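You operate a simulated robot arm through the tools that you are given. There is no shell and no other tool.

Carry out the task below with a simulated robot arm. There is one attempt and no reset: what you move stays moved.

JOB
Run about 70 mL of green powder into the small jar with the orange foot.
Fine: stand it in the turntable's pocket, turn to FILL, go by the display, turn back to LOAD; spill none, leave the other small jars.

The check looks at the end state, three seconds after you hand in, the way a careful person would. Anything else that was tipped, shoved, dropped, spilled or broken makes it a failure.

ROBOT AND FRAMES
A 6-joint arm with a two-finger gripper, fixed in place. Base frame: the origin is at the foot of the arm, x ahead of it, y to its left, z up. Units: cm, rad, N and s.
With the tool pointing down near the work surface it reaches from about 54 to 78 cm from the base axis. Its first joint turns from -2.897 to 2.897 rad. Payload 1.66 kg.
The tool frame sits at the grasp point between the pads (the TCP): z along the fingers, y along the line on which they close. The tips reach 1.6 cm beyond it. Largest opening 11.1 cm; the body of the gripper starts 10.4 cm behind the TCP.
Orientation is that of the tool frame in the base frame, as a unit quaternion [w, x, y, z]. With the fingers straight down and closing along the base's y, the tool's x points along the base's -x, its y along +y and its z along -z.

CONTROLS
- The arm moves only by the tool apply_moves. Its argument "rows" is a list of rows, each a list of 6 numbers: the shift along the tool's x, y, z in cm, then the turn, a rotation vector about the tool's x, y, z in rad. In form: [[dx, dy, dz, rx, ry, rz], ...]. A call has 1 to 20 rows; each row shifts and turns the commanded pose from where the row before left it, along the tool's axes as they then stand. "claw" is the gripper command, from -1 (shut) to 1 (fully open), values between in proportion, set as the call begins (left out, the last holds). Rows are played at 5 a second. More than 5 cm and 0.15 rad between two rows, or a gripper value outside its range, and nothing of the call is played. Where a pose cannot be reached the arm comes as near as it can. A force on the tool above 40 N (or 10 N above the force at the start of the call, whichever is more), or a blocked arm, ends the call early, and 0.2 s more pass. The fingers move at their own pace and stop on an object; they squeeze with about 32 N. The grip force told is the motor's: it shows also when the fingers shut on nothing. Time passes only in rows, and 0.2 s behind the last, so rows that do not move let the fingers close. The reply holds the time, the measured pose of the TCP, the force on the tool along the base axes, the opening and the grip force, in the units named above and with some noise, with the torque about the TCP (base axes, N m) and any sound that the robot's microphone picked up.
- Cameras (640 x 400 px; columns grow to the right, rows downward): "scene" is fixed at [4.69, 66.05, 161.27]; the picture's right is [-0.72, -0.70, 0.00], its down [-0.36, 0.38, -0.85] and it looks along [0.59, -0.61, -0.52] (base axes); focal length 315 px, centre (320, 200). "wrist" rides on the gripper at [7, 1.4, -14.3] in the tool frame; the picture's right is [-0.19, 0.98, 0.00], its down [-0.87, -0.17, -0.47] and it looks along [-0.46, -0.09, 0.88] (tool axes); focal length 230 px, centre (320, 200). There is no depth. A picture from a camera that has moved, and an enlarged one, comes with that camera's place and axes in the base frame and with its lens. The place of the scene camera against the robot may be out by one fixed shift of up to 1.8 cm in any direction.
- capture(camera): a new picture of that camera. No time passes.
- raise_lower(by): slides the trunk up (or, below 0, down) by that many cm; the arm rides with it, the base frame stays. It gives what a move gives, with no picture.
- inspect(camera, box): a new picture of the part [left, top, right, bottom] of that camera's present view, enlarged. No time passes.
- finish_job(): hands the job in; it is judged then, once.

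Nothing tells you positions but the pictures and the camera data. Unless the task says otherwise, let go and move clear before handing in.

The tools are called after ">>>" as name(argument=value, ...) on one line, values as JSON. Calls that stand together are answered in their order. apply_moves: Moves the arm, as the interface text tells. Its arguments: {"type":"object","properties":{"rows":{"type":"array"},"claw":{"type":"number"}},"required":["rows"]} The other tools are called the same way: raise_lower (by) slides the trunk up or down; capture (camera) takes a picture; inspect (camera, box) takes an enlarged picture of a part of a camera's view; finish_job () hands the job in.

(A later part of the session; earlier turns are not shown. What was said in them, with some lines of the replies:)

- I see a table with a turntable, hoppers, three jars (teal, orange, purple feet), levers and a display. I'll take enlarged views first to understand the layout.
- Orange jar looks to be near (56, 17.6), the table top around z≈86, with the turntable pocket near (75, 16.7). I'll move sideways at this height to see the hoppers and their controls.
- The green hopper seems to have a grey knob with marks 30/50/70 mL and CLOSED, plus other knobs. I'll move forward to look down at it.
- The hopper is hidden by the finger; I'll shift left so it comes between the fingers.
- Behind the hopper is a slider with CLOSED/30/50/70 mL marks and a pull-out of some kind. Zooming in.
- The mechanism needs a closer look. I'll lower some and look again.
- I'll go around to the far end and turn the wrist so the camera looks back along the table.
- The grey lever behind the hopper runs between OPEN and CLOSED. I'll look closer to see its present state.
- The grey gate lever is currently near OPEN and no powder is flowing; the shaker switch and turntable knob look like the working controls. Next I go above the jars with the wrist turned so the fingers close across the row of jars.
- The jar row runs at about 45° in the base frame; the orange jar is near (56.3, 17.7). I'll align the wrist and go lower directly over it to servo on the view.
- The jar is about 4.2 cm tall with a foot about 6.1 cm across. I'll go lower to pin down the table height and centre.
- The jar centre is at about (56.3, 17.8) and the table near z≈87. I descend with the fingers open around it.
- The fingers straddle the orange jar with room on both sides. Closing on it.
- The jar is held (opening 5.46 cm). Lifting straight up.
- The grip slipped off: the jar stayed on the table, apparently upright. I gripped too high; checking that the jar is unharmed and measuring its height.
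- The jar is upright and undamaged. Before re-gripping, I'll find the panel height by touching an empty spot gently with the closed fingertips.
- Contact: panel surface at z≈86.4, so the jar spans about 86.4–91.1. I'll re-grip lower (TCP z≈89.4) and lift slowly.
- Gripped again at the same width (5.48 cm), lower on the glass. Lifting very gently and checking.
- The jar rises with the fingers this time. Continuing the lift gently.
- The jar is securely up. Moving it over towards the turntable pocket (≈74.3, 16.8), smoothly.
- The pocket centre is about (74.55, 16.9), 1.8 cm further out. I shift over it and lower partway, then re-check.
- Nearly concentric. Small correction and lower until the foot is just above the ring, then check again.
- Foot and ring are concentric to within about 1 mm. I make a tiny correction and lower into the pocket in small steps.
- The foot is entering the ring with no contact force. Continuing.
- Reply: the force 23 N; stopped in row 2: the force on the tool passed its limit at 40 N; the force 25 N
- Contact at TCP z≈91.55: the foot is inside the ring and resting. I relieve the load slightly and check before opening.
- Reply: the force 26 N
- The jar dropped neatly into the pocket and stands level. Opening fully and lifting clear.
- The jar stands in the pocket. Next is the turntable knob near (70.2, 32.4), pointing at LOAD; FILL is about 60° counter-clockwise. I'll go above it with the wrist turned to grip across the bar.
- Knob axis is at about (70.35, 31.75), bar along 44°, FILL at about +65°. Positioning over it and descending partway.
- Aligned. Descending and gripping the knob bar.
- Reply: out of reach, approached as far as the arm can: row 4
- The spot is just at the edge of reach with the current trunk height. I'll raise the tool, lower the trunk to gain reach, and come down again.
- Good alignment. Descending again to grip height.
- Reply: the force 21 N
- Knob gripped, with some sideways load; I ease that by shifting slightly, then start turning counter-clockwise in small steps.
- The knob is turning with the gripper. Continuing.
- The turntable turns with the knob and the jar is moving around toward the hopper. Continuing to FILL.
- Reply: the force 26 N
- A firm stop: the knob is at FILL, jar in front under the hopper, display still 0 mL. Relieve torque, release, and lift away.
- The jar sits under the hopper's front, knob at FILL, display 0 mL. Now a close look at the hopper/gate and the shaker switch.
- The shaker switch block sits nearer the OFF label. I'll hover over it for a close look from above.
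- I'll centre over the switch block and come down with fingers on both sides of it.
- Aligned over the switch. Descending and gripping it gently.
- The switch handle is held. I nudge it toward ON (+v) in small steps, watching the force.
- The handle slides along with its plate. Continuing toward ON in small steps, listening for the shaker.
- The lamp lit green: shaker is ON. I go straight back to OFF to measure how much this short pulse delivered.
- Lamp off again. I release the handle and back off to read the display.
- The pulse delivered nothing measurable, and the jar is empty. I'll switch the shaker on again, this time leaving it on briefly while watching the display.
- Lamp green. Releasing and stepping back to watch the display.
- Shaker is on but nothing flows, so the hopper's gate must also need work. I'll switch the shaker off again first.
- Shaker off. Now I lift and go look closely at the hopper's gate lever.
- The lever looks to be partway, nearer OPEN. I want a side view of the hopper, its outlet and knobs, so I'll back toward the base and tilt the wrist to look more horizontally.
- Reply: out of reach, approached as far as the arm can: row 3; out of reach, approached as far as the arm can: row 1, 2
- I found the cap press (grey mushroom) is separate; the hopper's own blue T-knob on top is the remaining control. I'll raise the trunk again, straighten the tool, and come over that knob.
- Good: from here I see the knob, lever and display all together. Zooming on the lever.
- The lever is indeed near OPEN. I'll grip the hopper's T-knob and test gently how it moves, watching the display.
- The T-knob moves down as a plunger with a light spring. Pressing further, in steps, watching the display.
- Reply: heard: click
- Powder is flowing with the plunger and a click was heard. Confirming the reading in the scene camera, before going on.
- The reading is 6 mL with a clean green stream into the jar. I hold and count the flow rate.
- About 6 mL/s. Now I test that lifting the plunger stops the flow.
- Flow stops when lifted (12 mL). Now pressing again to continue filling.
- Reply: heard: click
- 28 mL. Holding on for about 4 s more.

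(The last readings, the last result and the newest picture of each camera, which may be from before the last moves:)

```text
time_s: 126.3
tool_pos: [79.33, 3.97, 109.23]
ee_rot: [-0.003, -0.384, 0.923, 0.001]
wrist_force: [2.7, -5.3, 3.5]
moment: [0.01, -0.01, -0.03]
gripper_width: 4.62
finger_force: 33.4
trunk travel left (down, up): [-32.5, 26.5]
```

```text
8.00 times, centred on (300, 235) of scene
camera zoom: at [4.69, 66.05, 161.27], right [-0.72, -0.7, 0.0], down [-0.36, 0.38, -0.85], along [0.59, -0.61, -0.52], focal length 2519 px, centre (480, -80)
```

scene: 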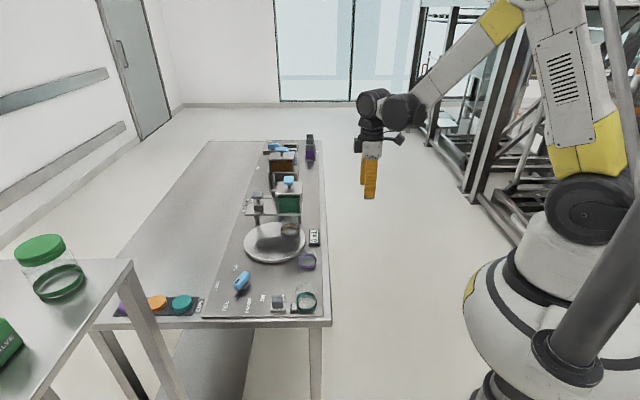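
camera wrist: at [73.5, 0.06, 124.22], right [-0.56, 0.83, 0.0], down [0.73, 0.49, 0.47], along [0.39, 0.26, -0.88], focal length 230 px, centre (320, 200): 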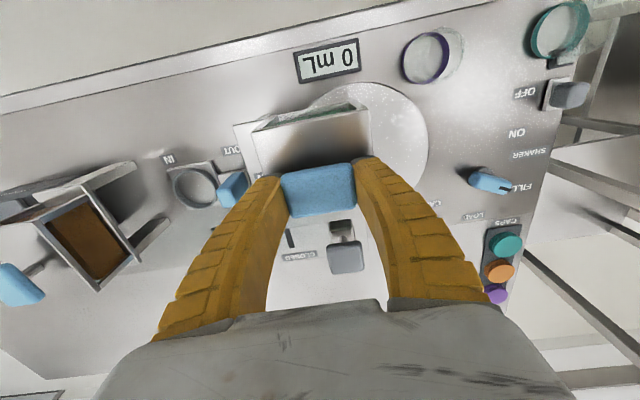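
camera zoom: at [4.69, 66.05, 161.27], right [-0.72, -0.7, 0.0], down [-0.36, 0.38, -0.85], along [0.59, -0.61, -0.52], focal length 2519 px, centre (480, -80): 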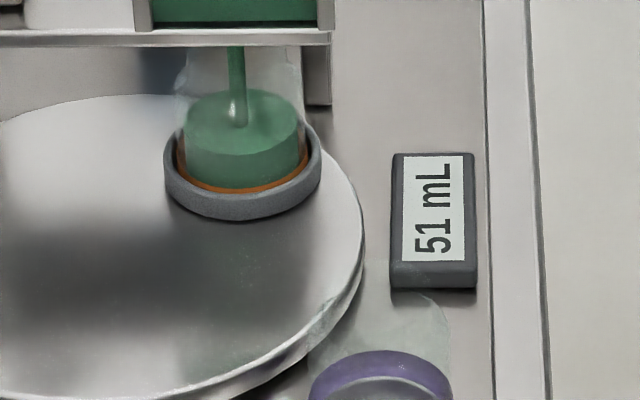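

51 mL. Holding about 2.6 s more.

>>> apply_moves(rows=[[0, 0, 0, 0, 0, 0], [0, 0, 0, 0, 0, 0], [0, 0, 0, 0, 0, 0], [0, 0, 0, 0, 0, 0], [0, 0, 0, 0, 0, 0], [0, 0, 0, 0, 0, 0], [0, 0, 0, 0, 0, 0], [0, 0, 0, 0, 0, 0], [0, 0, 0, 0, 0, 0], [0, 0, 0, 0, 0, 0], [0, 0, 0, 0, 0, 0], [0, 0, 0, 0, 0, 0]])

>>> inspect(camera="scene", box=[270, 210, 330, 260])

```text
time_s: 128.9
tool_pos: [79.26, 3.89, 109.14]
ee_rot: [-0.002, -0.383, 0.924, 0.0]
wrist_force: [1.6, -4.4, 4.1]
moment: [-0.03, 0.0, -0.03]
gripper_width: 4.59
finger_force: 34.0
trunk travel left (down, up): [-32.5, 26.5]
```

```text
8.00 times, centred on (300, 235) of scene
camera zoom: at [4.69, 66.05, 161.27], right [-0.72, -0.7, 0.0], down [-0.36, 0.38, -0.85], along [0.59, -0.61, -0.52], focal length 2519 px, centre (480, -80)
```

zoom: 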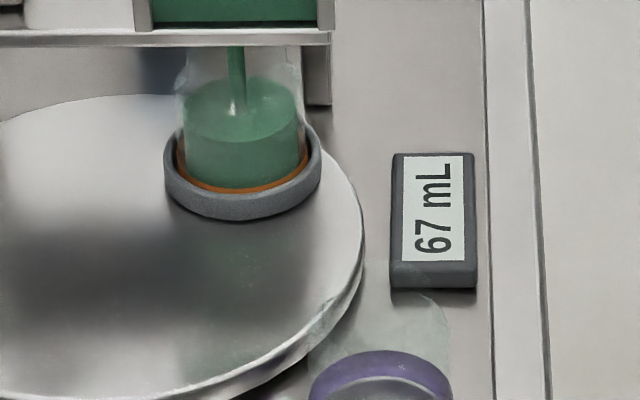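

67 mL. One short row more, then lift the plunger.

>>> apply_moves(rows=[[0, 0, 0, 0, 0, 0], [0, 0, -0.6, 0, 0, 0], [0, 0, -0.5, 0, 0, 0], [0, 0, 0, 0, 0, 0]])

>>> inspect(camera="scene", box=[270, 210, 330, 260])

```text
time_s: 129.9
tool_pos: [79.3, 3.98, 110.15]
ee_rot: [-0.002, -0.383, 0.924, 0.002]
wrist_force: [-3.9, -5.3, -6.8]
moment: [0.22, -0.29, -0.05]
gripper_width: 4.61
finger_force: 33.7
trunk travel left (down, up): [-32.5, 26.5]
```

```text
8.00 times, centred on (300, 235) of scene
camera zoom: at [4.69, 66.05, 161.27], right [-0.72, -0.7, 0.0], down [-0.36, 0.38, -0.85], along [0.59, -0.61, -0.52], focal length 2519 px, centre (480, -80)
```

zoom: 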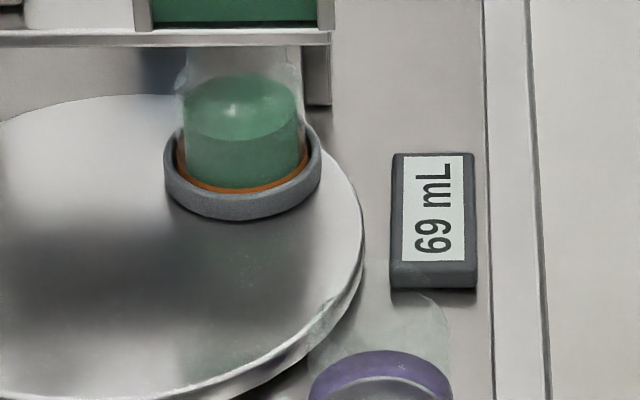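

69 mL and the stream has stopped: that is about 70. Releasing the T-knob and lifting clear.

>>> apply_moves(rows=[[0, 0, 0.12, 0, 0, 0], [0, 0, 0, 0, 0, 0]])

>>> apply_moves(rows=[[0, 0, 0, 0, 0, 0], [0, 0, 0, 0, 0, 0], [0, 0, -2, 0, 0, 0], [0, 0, -4, 0, 0, 0], [0, 0, -4, 0, 0, 0], [0, 0, 0, 0, 0, 0]], claw=0.6)

>>> capture(camera="wrist")

>>> inspect(camera="scene", box=[230, 150, 340, 260])

```text
time_s: 130.5
tool_pos: [79.32, 3.87, 110.01]
ee_rot: [-0.003, -0.384, 0.923, 0.001]
wrist_force: [-2.5, -4.4, 0.1]
moment: [-0.3, 0.35, -0.03]
gripper_width: 4.59
finger_force: 33.8
trunk travel left (down, up): [-32.5, 26.5]
```

```text
time_s: 131.9
tool_pos: [79.27, 3.87, 120.03]
ee_rot: [-0.003, -0.384, 0.923, 0.002]
wrist_force: [0.8, 0.4, 0.7]
moment: [0.01, -0.02, 0.0]
gripper_width: 9.0
finger_force: 0.4
trunk travel left (down, up): [-32.5, 26.5]
```

```text
taken
camera wrist: at [73.56, 0.12, 134.29], right [-0.56, 0.83, 0.0], down [0.73, 0.49, 0.47], along [0.39, 0.26, -0.88], focal length 230 px, centre (320, 200)
```

wrist: 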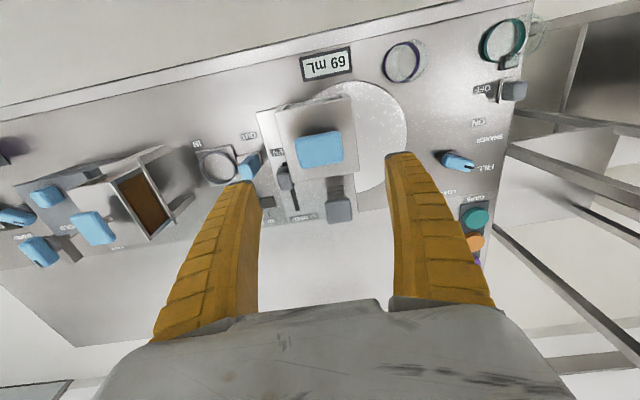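

```text
3.64 times, centred on (285, 205) of scene
camera zoom: at [4.69, 66.05, 161.27], right [-0.72, -0.7, 0.0], down [-0.36, 0.38, -0.85], along [0.59, -0.61, -0.52], focal length 1145 px, centre (447, 182)
```

zoom: 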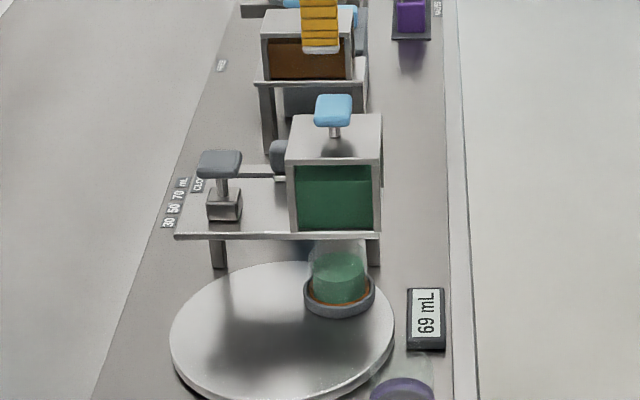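

Now back to the turntable knob, to turn the jar back to LOAD.

>>> apply_moves(rows=[[-1.91, 3.67, 0, 0, 0, 0], [-1.91, 3.67, 0, 0, 0, 0], [-1.91, 3.67, 0, 0, 0, 0], [-1.91, 3.67, 0, 0, 0, 0], [-1.91, 3.67, 0, 0, 0, 0], [-1.91, 3.67, 0, 0, 0, 0], [-1.91, 3.67, 0, 0, 0, 0], [0, 0, 0, 0, 0, -0.144], [0, 0, 0, 0, 0, -0.144], [0, 0, 0, 0, 0, -0.144], [0, 0, 0, 0, 0, -0.144], [0, 0, 0, 0, 0, -0.144], [0, 0, 0, 0, 0, -0.144], [0, 0, 0, 0, 0, -0.144], [0, 0, 0, 0, 0, -0.144], [0, 0, 0, 0, 0, 0]], claw=0.2)

>>> raise_lower(by=-10)

>>> capture(camera="wrist")

```text
time_s: 135.3
tool_pos: [70.61, 31.47, 120.12]
ee_rot: [0.001, 0.825, -0.565, -0.002]
wrist_force: [0.4, -0.7, -0.9]
moment: [-0.03, 0.0, -0.01]
gripper_width: 6.87
finger_force: 1.4
trunk travel left (down, up): [-32.5, 26.5]
```

```text
time_s: 136.6
tool_pos: [70.49, 31.48, 110.12]
ee_rot: [0.001, 0.825, -0.565, -0.002]
wrist_force: [-0.1, -0.8, 0.0]
moment: [-0.01, -0.04, 0.03]
gripper_width: 6.86
finger_force: 1.1
trunk travel left (down, up): [-22.5, 36.5]
```

```text
taken
camera wrist: at [71.91, 24.67, 124.28], right [-0.98, -0.18, 0.0], down [-0.15, 0.87, 0.47], along [-0.09, 0.46, -0.88], focal length 230 px, centre (320, 200)
```

wrist: 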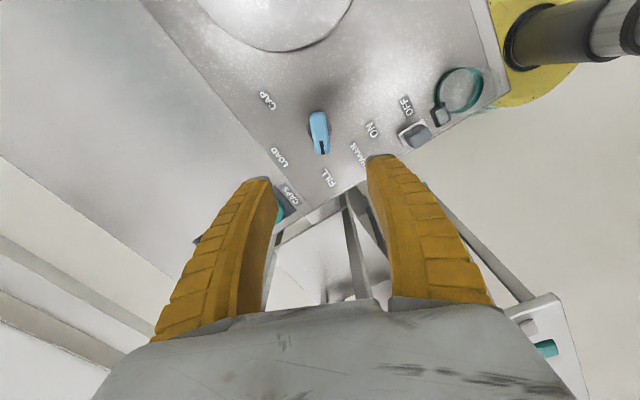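

Aligned over the knob. Descending and gripping.

>>> apply_moves(rows=[[0, 0, 4.5, 0, 0, 0], [0, 0, 4.5, 0, 0, 0], [0, 0, 4.5, 0, 0, 0], [0, 0, 3.5, 0, 0, 0], [0, 0, 2, 0, 0, 0], [0, 0, 1.1, 0, 0, 0], [0, 0, 0, 0, 0, 0], [0, 0, 0, 0, 0, 0]])

>>> capture(camera="wrist")

>>> apply_moves(rows=[[0, 0, 0, 0, 0, 0], [0, 0, 0, 0, 0, 0], [0, 0, 0, 0, 0, 0], [0, 0, 0, 0, 0, 0]], claw=-1)

>>> capture(camera="wrist")

```text
time_s: 138.4
tool_pos: [70.46, 31.53, 89.96]
ee_rot: [0.001, 0.825, -0.566, -0.001]
wrist_force: [-0.3, 0.1, -0.3]
moment: [-0.01, -0.02, 0.0]
gripper_width: 6.85
finger_force: 1.0
trunk travel left (down, up): [-22.5, 36.5]
```

```text
taken
camera wrist: at [71.85, 24.68, 104.15], right [-0.98, -0.18, 0.0], down [-0.15, 0.87, 0.47], along [-0.09, 0.46, -0.88], focal length 230 px, centre (320, 200)
```

wrist: 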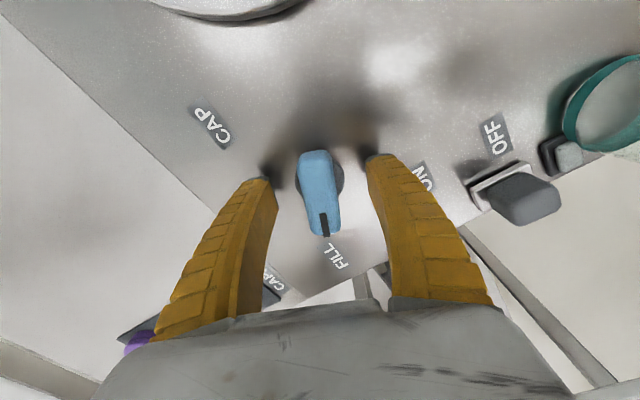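

```text
time_s: 139.4
tool_pos: [70.43, 31.59, 90.02]
ee_rot: [0.0, 0.824, -0.566, -0.002]
wrist_force: [9.0, 4.1, 10.8]
moment: [0.06, -0.08, -0.25]
gripper_width: 2.05
finger_force: 34.0
trunk travel left (down, up): [-22.5, 36.5]
```

```text
taken
camera wrist: at [71.86, 24.68, 104.19], right [-0.98, -0.18, 0.0], down [-0.15, 0.87, 0.47], along [-0.09, 0.46, -0.88], focal length 230 px, centre (320, 200)
```

wrist: 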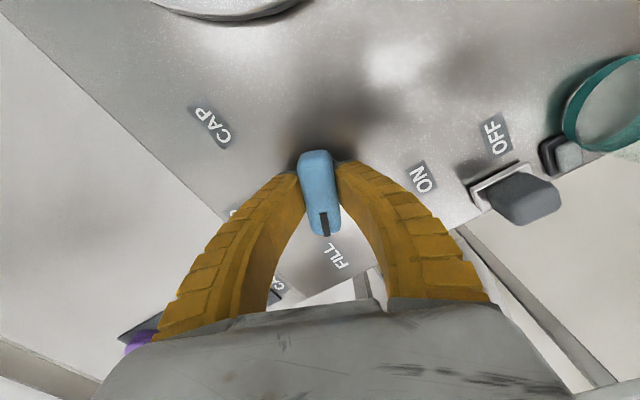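

Turning back clockwise toward LOAD, smoothly.

>>> apply_moves(rows=[[0, -0.07, -0.05, 0, 0, 0.03], [0, 0, 0, 0, 0, 0.05], [0, 0, 0, 0, 0, 0.06], [0, 0, 0, 0, 0, 0.06], [0, 0, 0, 0, 0, 0.06], [0, 0, 0, 0, 0, 0.06], [0, 0, 0, 0, 0, 0.06], [0, 0, 0, 0, 0, 0.06], [0, 0, 0, 0, 0, 0.05], [0, 0, 0, 0, 0, 0]])

>>> capture(camera="wrist")

>>> inspect(camera="scene", box=[200, 170, 340, 320])

```text
time_s: 141.6
tool_pos: [70.49, 31.53, 90.1]
ee_rot: [-0.002, -0.662, 0.749, 0.001]
wrist_force: [-2.3, 2.2, 6.2]
moment: [0.11, -0.04, -0.01]
gripper_width: 1.88
finger_force: 34.2
trunk travel left (down, up): [-22.5, 36.5]
```

```text
taken
camera wrist: at [68.4, 24.93, 104.28], right [-0.95, 0.31, 0.0], down [0.27, 0.84, 0.47], along [0.14, 0.45, -0.88], focal length 230 px, centre (320, 200)
```

wrist: 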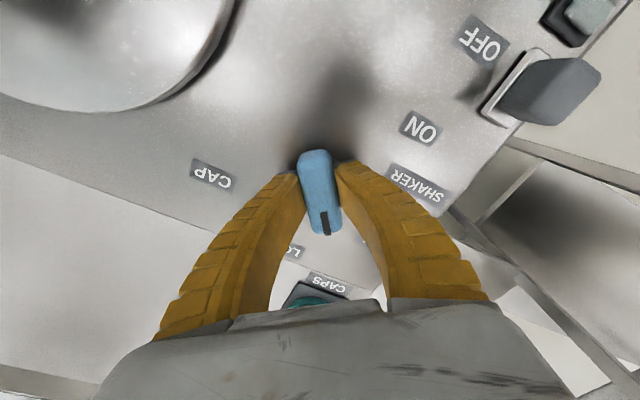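

```text
2.67 times, centred on (270, 245) of scene
camera zoom: at [4.69, 66.05, 161.27], right [-0.72, -0.7, 0.0], down [-0.36, 0.38, -0.85], along [0.59, -0.61, -0.52], focal length 840 px, centre (453, 80)
```

zoom: 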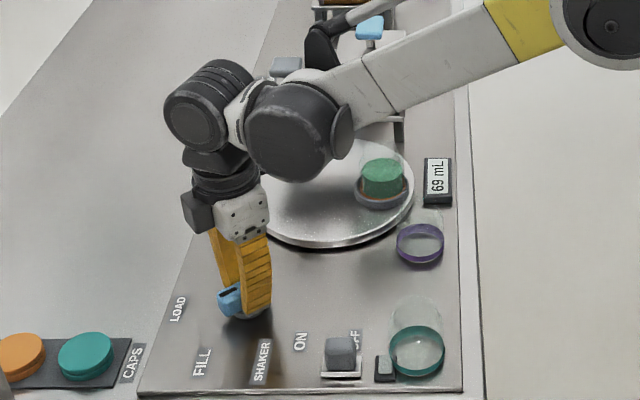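

>>> apply_moves(rows=[[0, 0, 0, 0, 0, 0.05], [0, 0, 0, 0, 0, 0.06], [0, 0, 0, 0, 0, 0.06], [0, 0, 0, 0, 0, 0.06], [0, 0, 0, 0, 0, 0.06], [0, 0, 0, 0, 0, 0.06], [0, 0, 0, 0, 0, 0.06], [0, 0, 0, 0, 0, 0.06], [0, 0, 0, 0, 0, 0.05], [0, 0, 0, 0, 0, 0.04], [0, 0, 0, 0, 0, 0.03], [0, 0, 0, 0, 0, 0]])

>>> capture(camera="wrist")

>>> inspect(camera="scene", box=[200, 170, 340, 320])

```text
time_s: 144.2
tool_pos: [70.54, 31.46, 90.09]
ee_rot: [-0.002, -0.417, 0.909, 0.001]
wrist_force: [-6.5, 2.9, 5.6]
moment: [0.03, 0.1, -0.02]
gripper_width: 1.84
finger_force: 33.9
trunk travel left (down, up): [-22.5, 36.5]
```

```text
taken
camera wrist: at [64.97, 27.3, 104.3], right [-0.62, 0.79, 0.0], down [0.69, 0.55, 0.47], along [0.37, 0.29, -0.88], focal length 230 px, centre (320, 200)
```

wrist: 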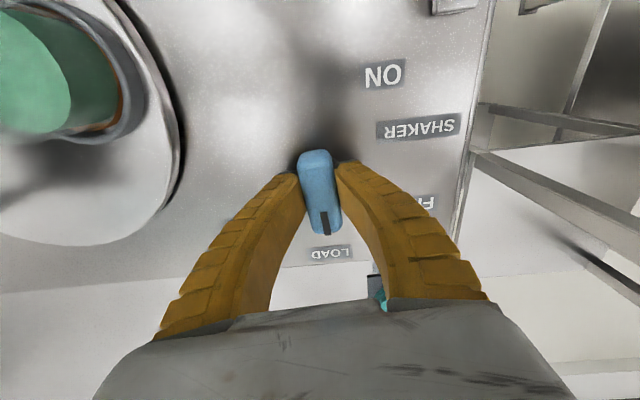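

```text
2.67 times, centred on (270, 245) of scene
camera zoom: at [4.69, 66.05, 161.27], right [-0.72, -0.7, 0.0], down [-0.36, 0.38, -0.85], along [0.59, -0.61, -0.52], focal length 840 px, centre (453, 80)
```

zoom: 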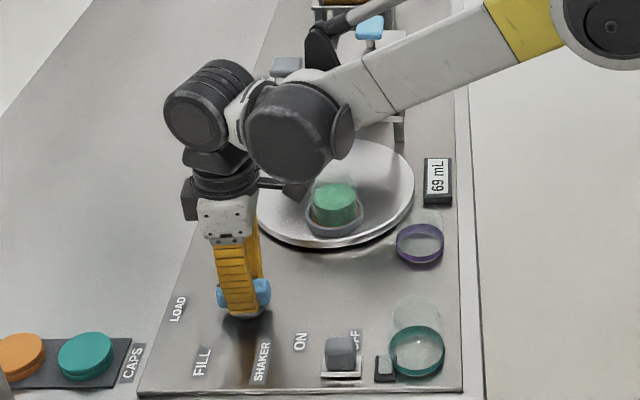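

>>> apply_moves(rows=[[0, 0.04, 0, 0, 0, 0.04], [0, 0, 0, 0, 0, 0.04], [0, 0, 0, 0, 0, 0], [0, 0, 0, 0, 0, 0]])

>>> capture(camera="wrist")

>>> inspect(camera="scene", box=[255, 220, 295, 260])

```text
time_s: 145.2
tool_pos: [70.42, 31.51, 90.09]
ee_rot: [-0.002, -0.38, 0.925, 0.0]
wrist_force: [-4.8, 3.5, 8.0]
moment: [0.02, 0.07, 0.0]
gripper_width: 1.89
finger_force: 33.6
trunk travel left (down, up): [-22.5, 36.5]
```

```text
taken
camera wrist: at [64.63, 27.77, 104.27], right [-0.55, 0.83, 0.0], down [0.74, 0.49, 0.47], along [0.39, 0.26, -0.88], focal length 230 px, centre (320, 200)
```

wrist: 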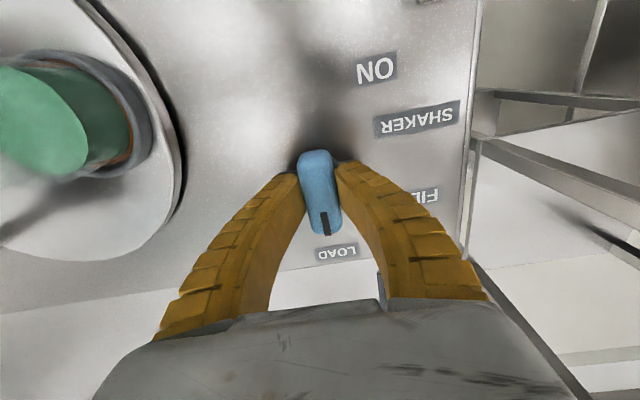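

```text
10.00 times, centred on (275, 240) of scene
camera zoom: at [4.69, 66.05, 161.27], right [-0.72, -0.7, 0.0], down [-0.36, 0.38, -0.85], along [0.59, -0.61, -0.52], focal length 3148 px, centre (770, -200)
```

zoom: 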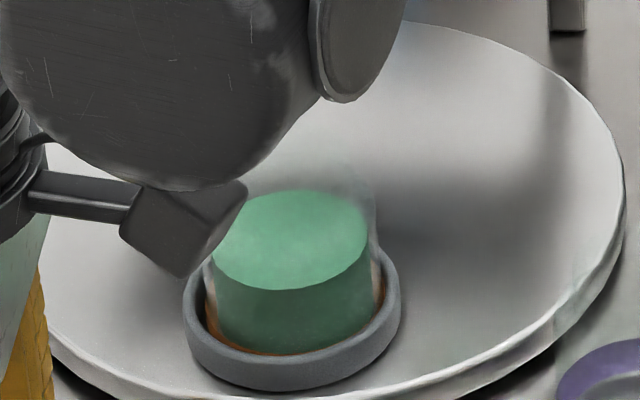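

The jar is back at its original LOAD position. Releasing the knob and lifting clear.

>>> apply_moves(rows=[[0, 0, 0, 0, 0, 0], [0, 0, 0, 0, 0, 0], [0, 0, -3, 0, 0, 0], [0, 0, -4, 0, 0, 0], [0, 0, -4.5, 0, 0, 0], [0, 0, -4.5, 0, 0, 0], [0, 0, -4.5, 0, 0, 0], [4, 0, 0, 0, 0, 0], [4.5, 0, 0, 0, 0, 0], [4.5, 0, 0, 0, 0, 0], [4.5, 0, 0, 0, 0, 0], [4.5, 0, 0, 0, 0, 0], [0, 0, 0, 0, 0, 0]], claw=0.2)

>>> capture(camera="scene")

>>> inspect(camera="scene", box=[205, 200, 335, 325])

>>> capture(camera="wrist")

```text
time_s: 148.0
tool_pos: [54.97, 16.18, 110.51]
ee_rot: [-0.003, -0.379, 0.925, 0.0]
wrist_force: [0.5, -0.1, 0.2]
moment: [0.02, -0.01, -0.01]
gripper_width: 6.84
finger_force: 1.4
trunk travel left (down, up): [-22.5, 36.5]
```

```text
taken
```

scene: 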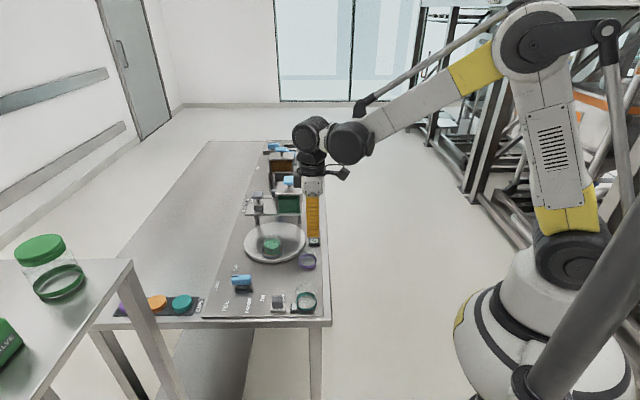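

```text
3.20 times, centred on (270, 262) of scene
camera zoom: at [4.69, 66.05, 161.27], right [-0.72, -0.7, 0.0], down [-0.36, 0.38, -0.85], along [0.59, -0.61, -0.52], focal length 1008 px, centre (480, 0)
```

zoom: 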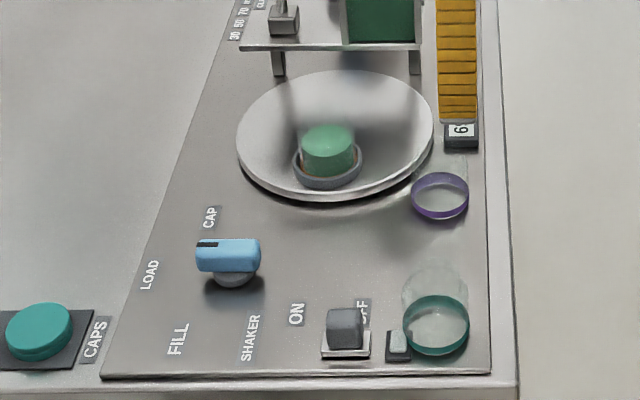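

```text
taken
camera wrist: at [49.13, 12.33, 124.85], right [-0.55, 0.83, 0.0], down [0.74, 0.49, 0.47], along [0.39, 0.26, -0.88], focal length 230 px, centre (320, 200)
```

wrist: 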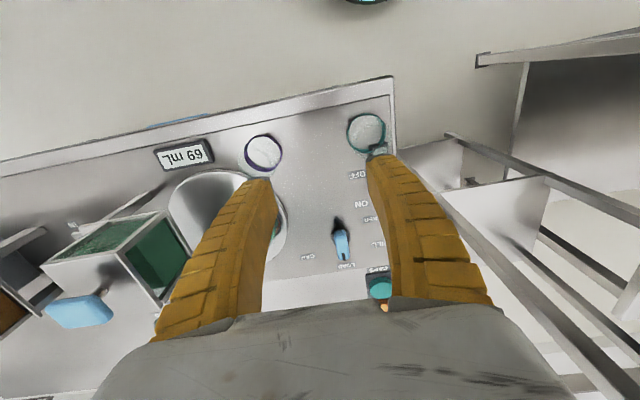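

The knob points at LOAD, display reads 69 mL, the shaker is OFF. I move the arm farther clear and check for spills.

>>> apply_moves(rows=[[2, 0, -4, 0, 0, 0], [2, 0, -4, 0, 0, 0], [3, 0, -3, 0, 0, 0], [3, 0, 0, 0, 0, 0], [3, 0, 0, 0, 0, 0], [0, 0, 0, 0, 0, 0], [0, 0, 0, 0, 0, 0]])

>>> inspect(camera="scene", box=[235, 160, 335, 265])

>>> inspect(camera="scene", box=[210, 245, 330, 325])

>>> capture(camera="scene")

```text
time_s: 149.6
tool_pos: [45.71, 7.1, 121.66]
ee_rot: [-0.002, -0.381, 0.925, 0.002]
wrist_force: [-0.5, -0.3, 0.4]
moment: [-0.01, -0.01, -0.02]
gripper_width: 6.86
finger_force: 0.7
trunk travel left (down, up): [-22.5, 36.5]
```

```text
3.81 times, centred on (285, 212) of scene
camera zoom: at [4.69, 66.05, 161.27], right [-0.72, -0.7, 0.0], down [-0.36, 0.38, -0.85], along [0.59, -0.61, -0.52], focal length 1199 px, centre (453, 152)
```

zoom: 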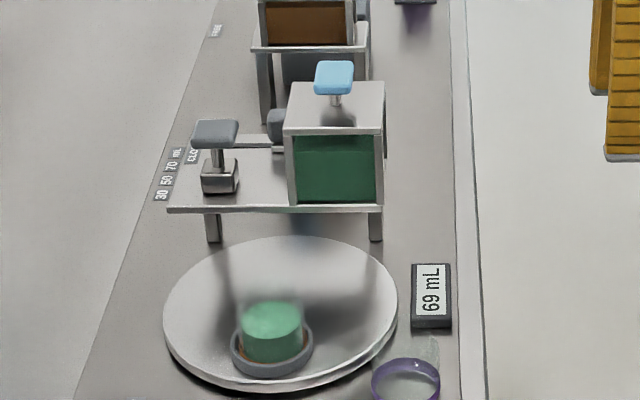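

```text
5.00 times, centred on (270, 285) of scene
camera zoom: at [4.69, 66.05, 161.27], right [-0.72, -0.7, 0.0], down [-0.36, 0.38, -0.85], along [0.59, -0.61, -0.52], focal length 1574 px, centre (570, -225)
```

zoom: 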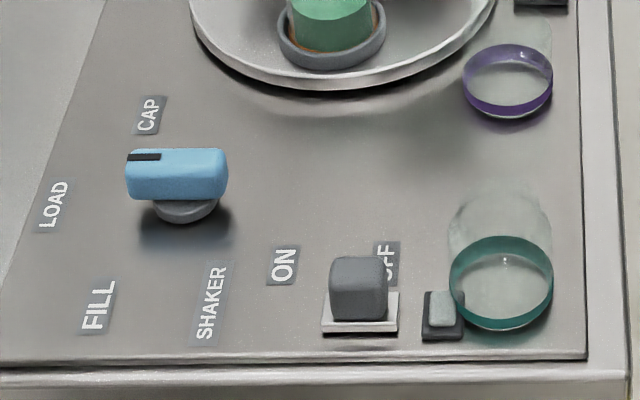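

```text
taken
```

scene: 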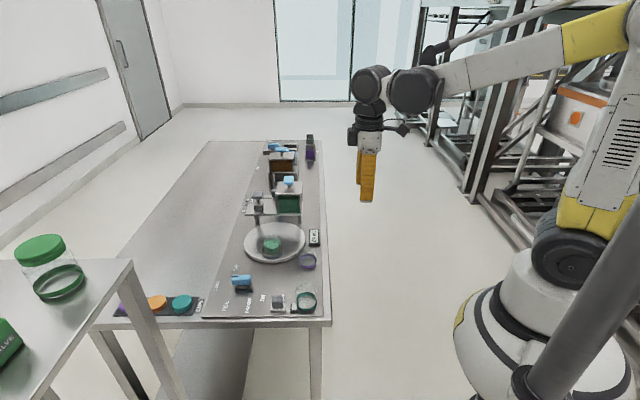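

The orange-footed jar holds 69 mL of green powder and stands in the pocket at LOAD. I see no spill, the other small jars are in place, the shaker is off and the arm is clear, so I'm handing in.

>>> finish_job()

```text
The job is handed in.
```

The orange-footed jar holds 69 mL of green powder by the display. It is standing in the turntable pocket, turned back to LOAD. I saw no spilled powder in the final pictures, and the teal and purple jars were not moved.

- **First grip slipped:** my first try at lifting the jar gripped too high and slid off. The jar stayed upright where it was, and a lower grip held.
- **Panel touched:** I pressed the closed fingertips lightly on an empty spot of the panel to find its height.
- **Shaker:** I switched it on twice for a few seconds while working out what starts the flow. It gave no powder and is back at OFF.
- **How the fill works:** pressing the blue knob on top of the green hopper starts the flow, and letting it up stops it. I left the hopper's grey gate lever as I found it, near OPEN.
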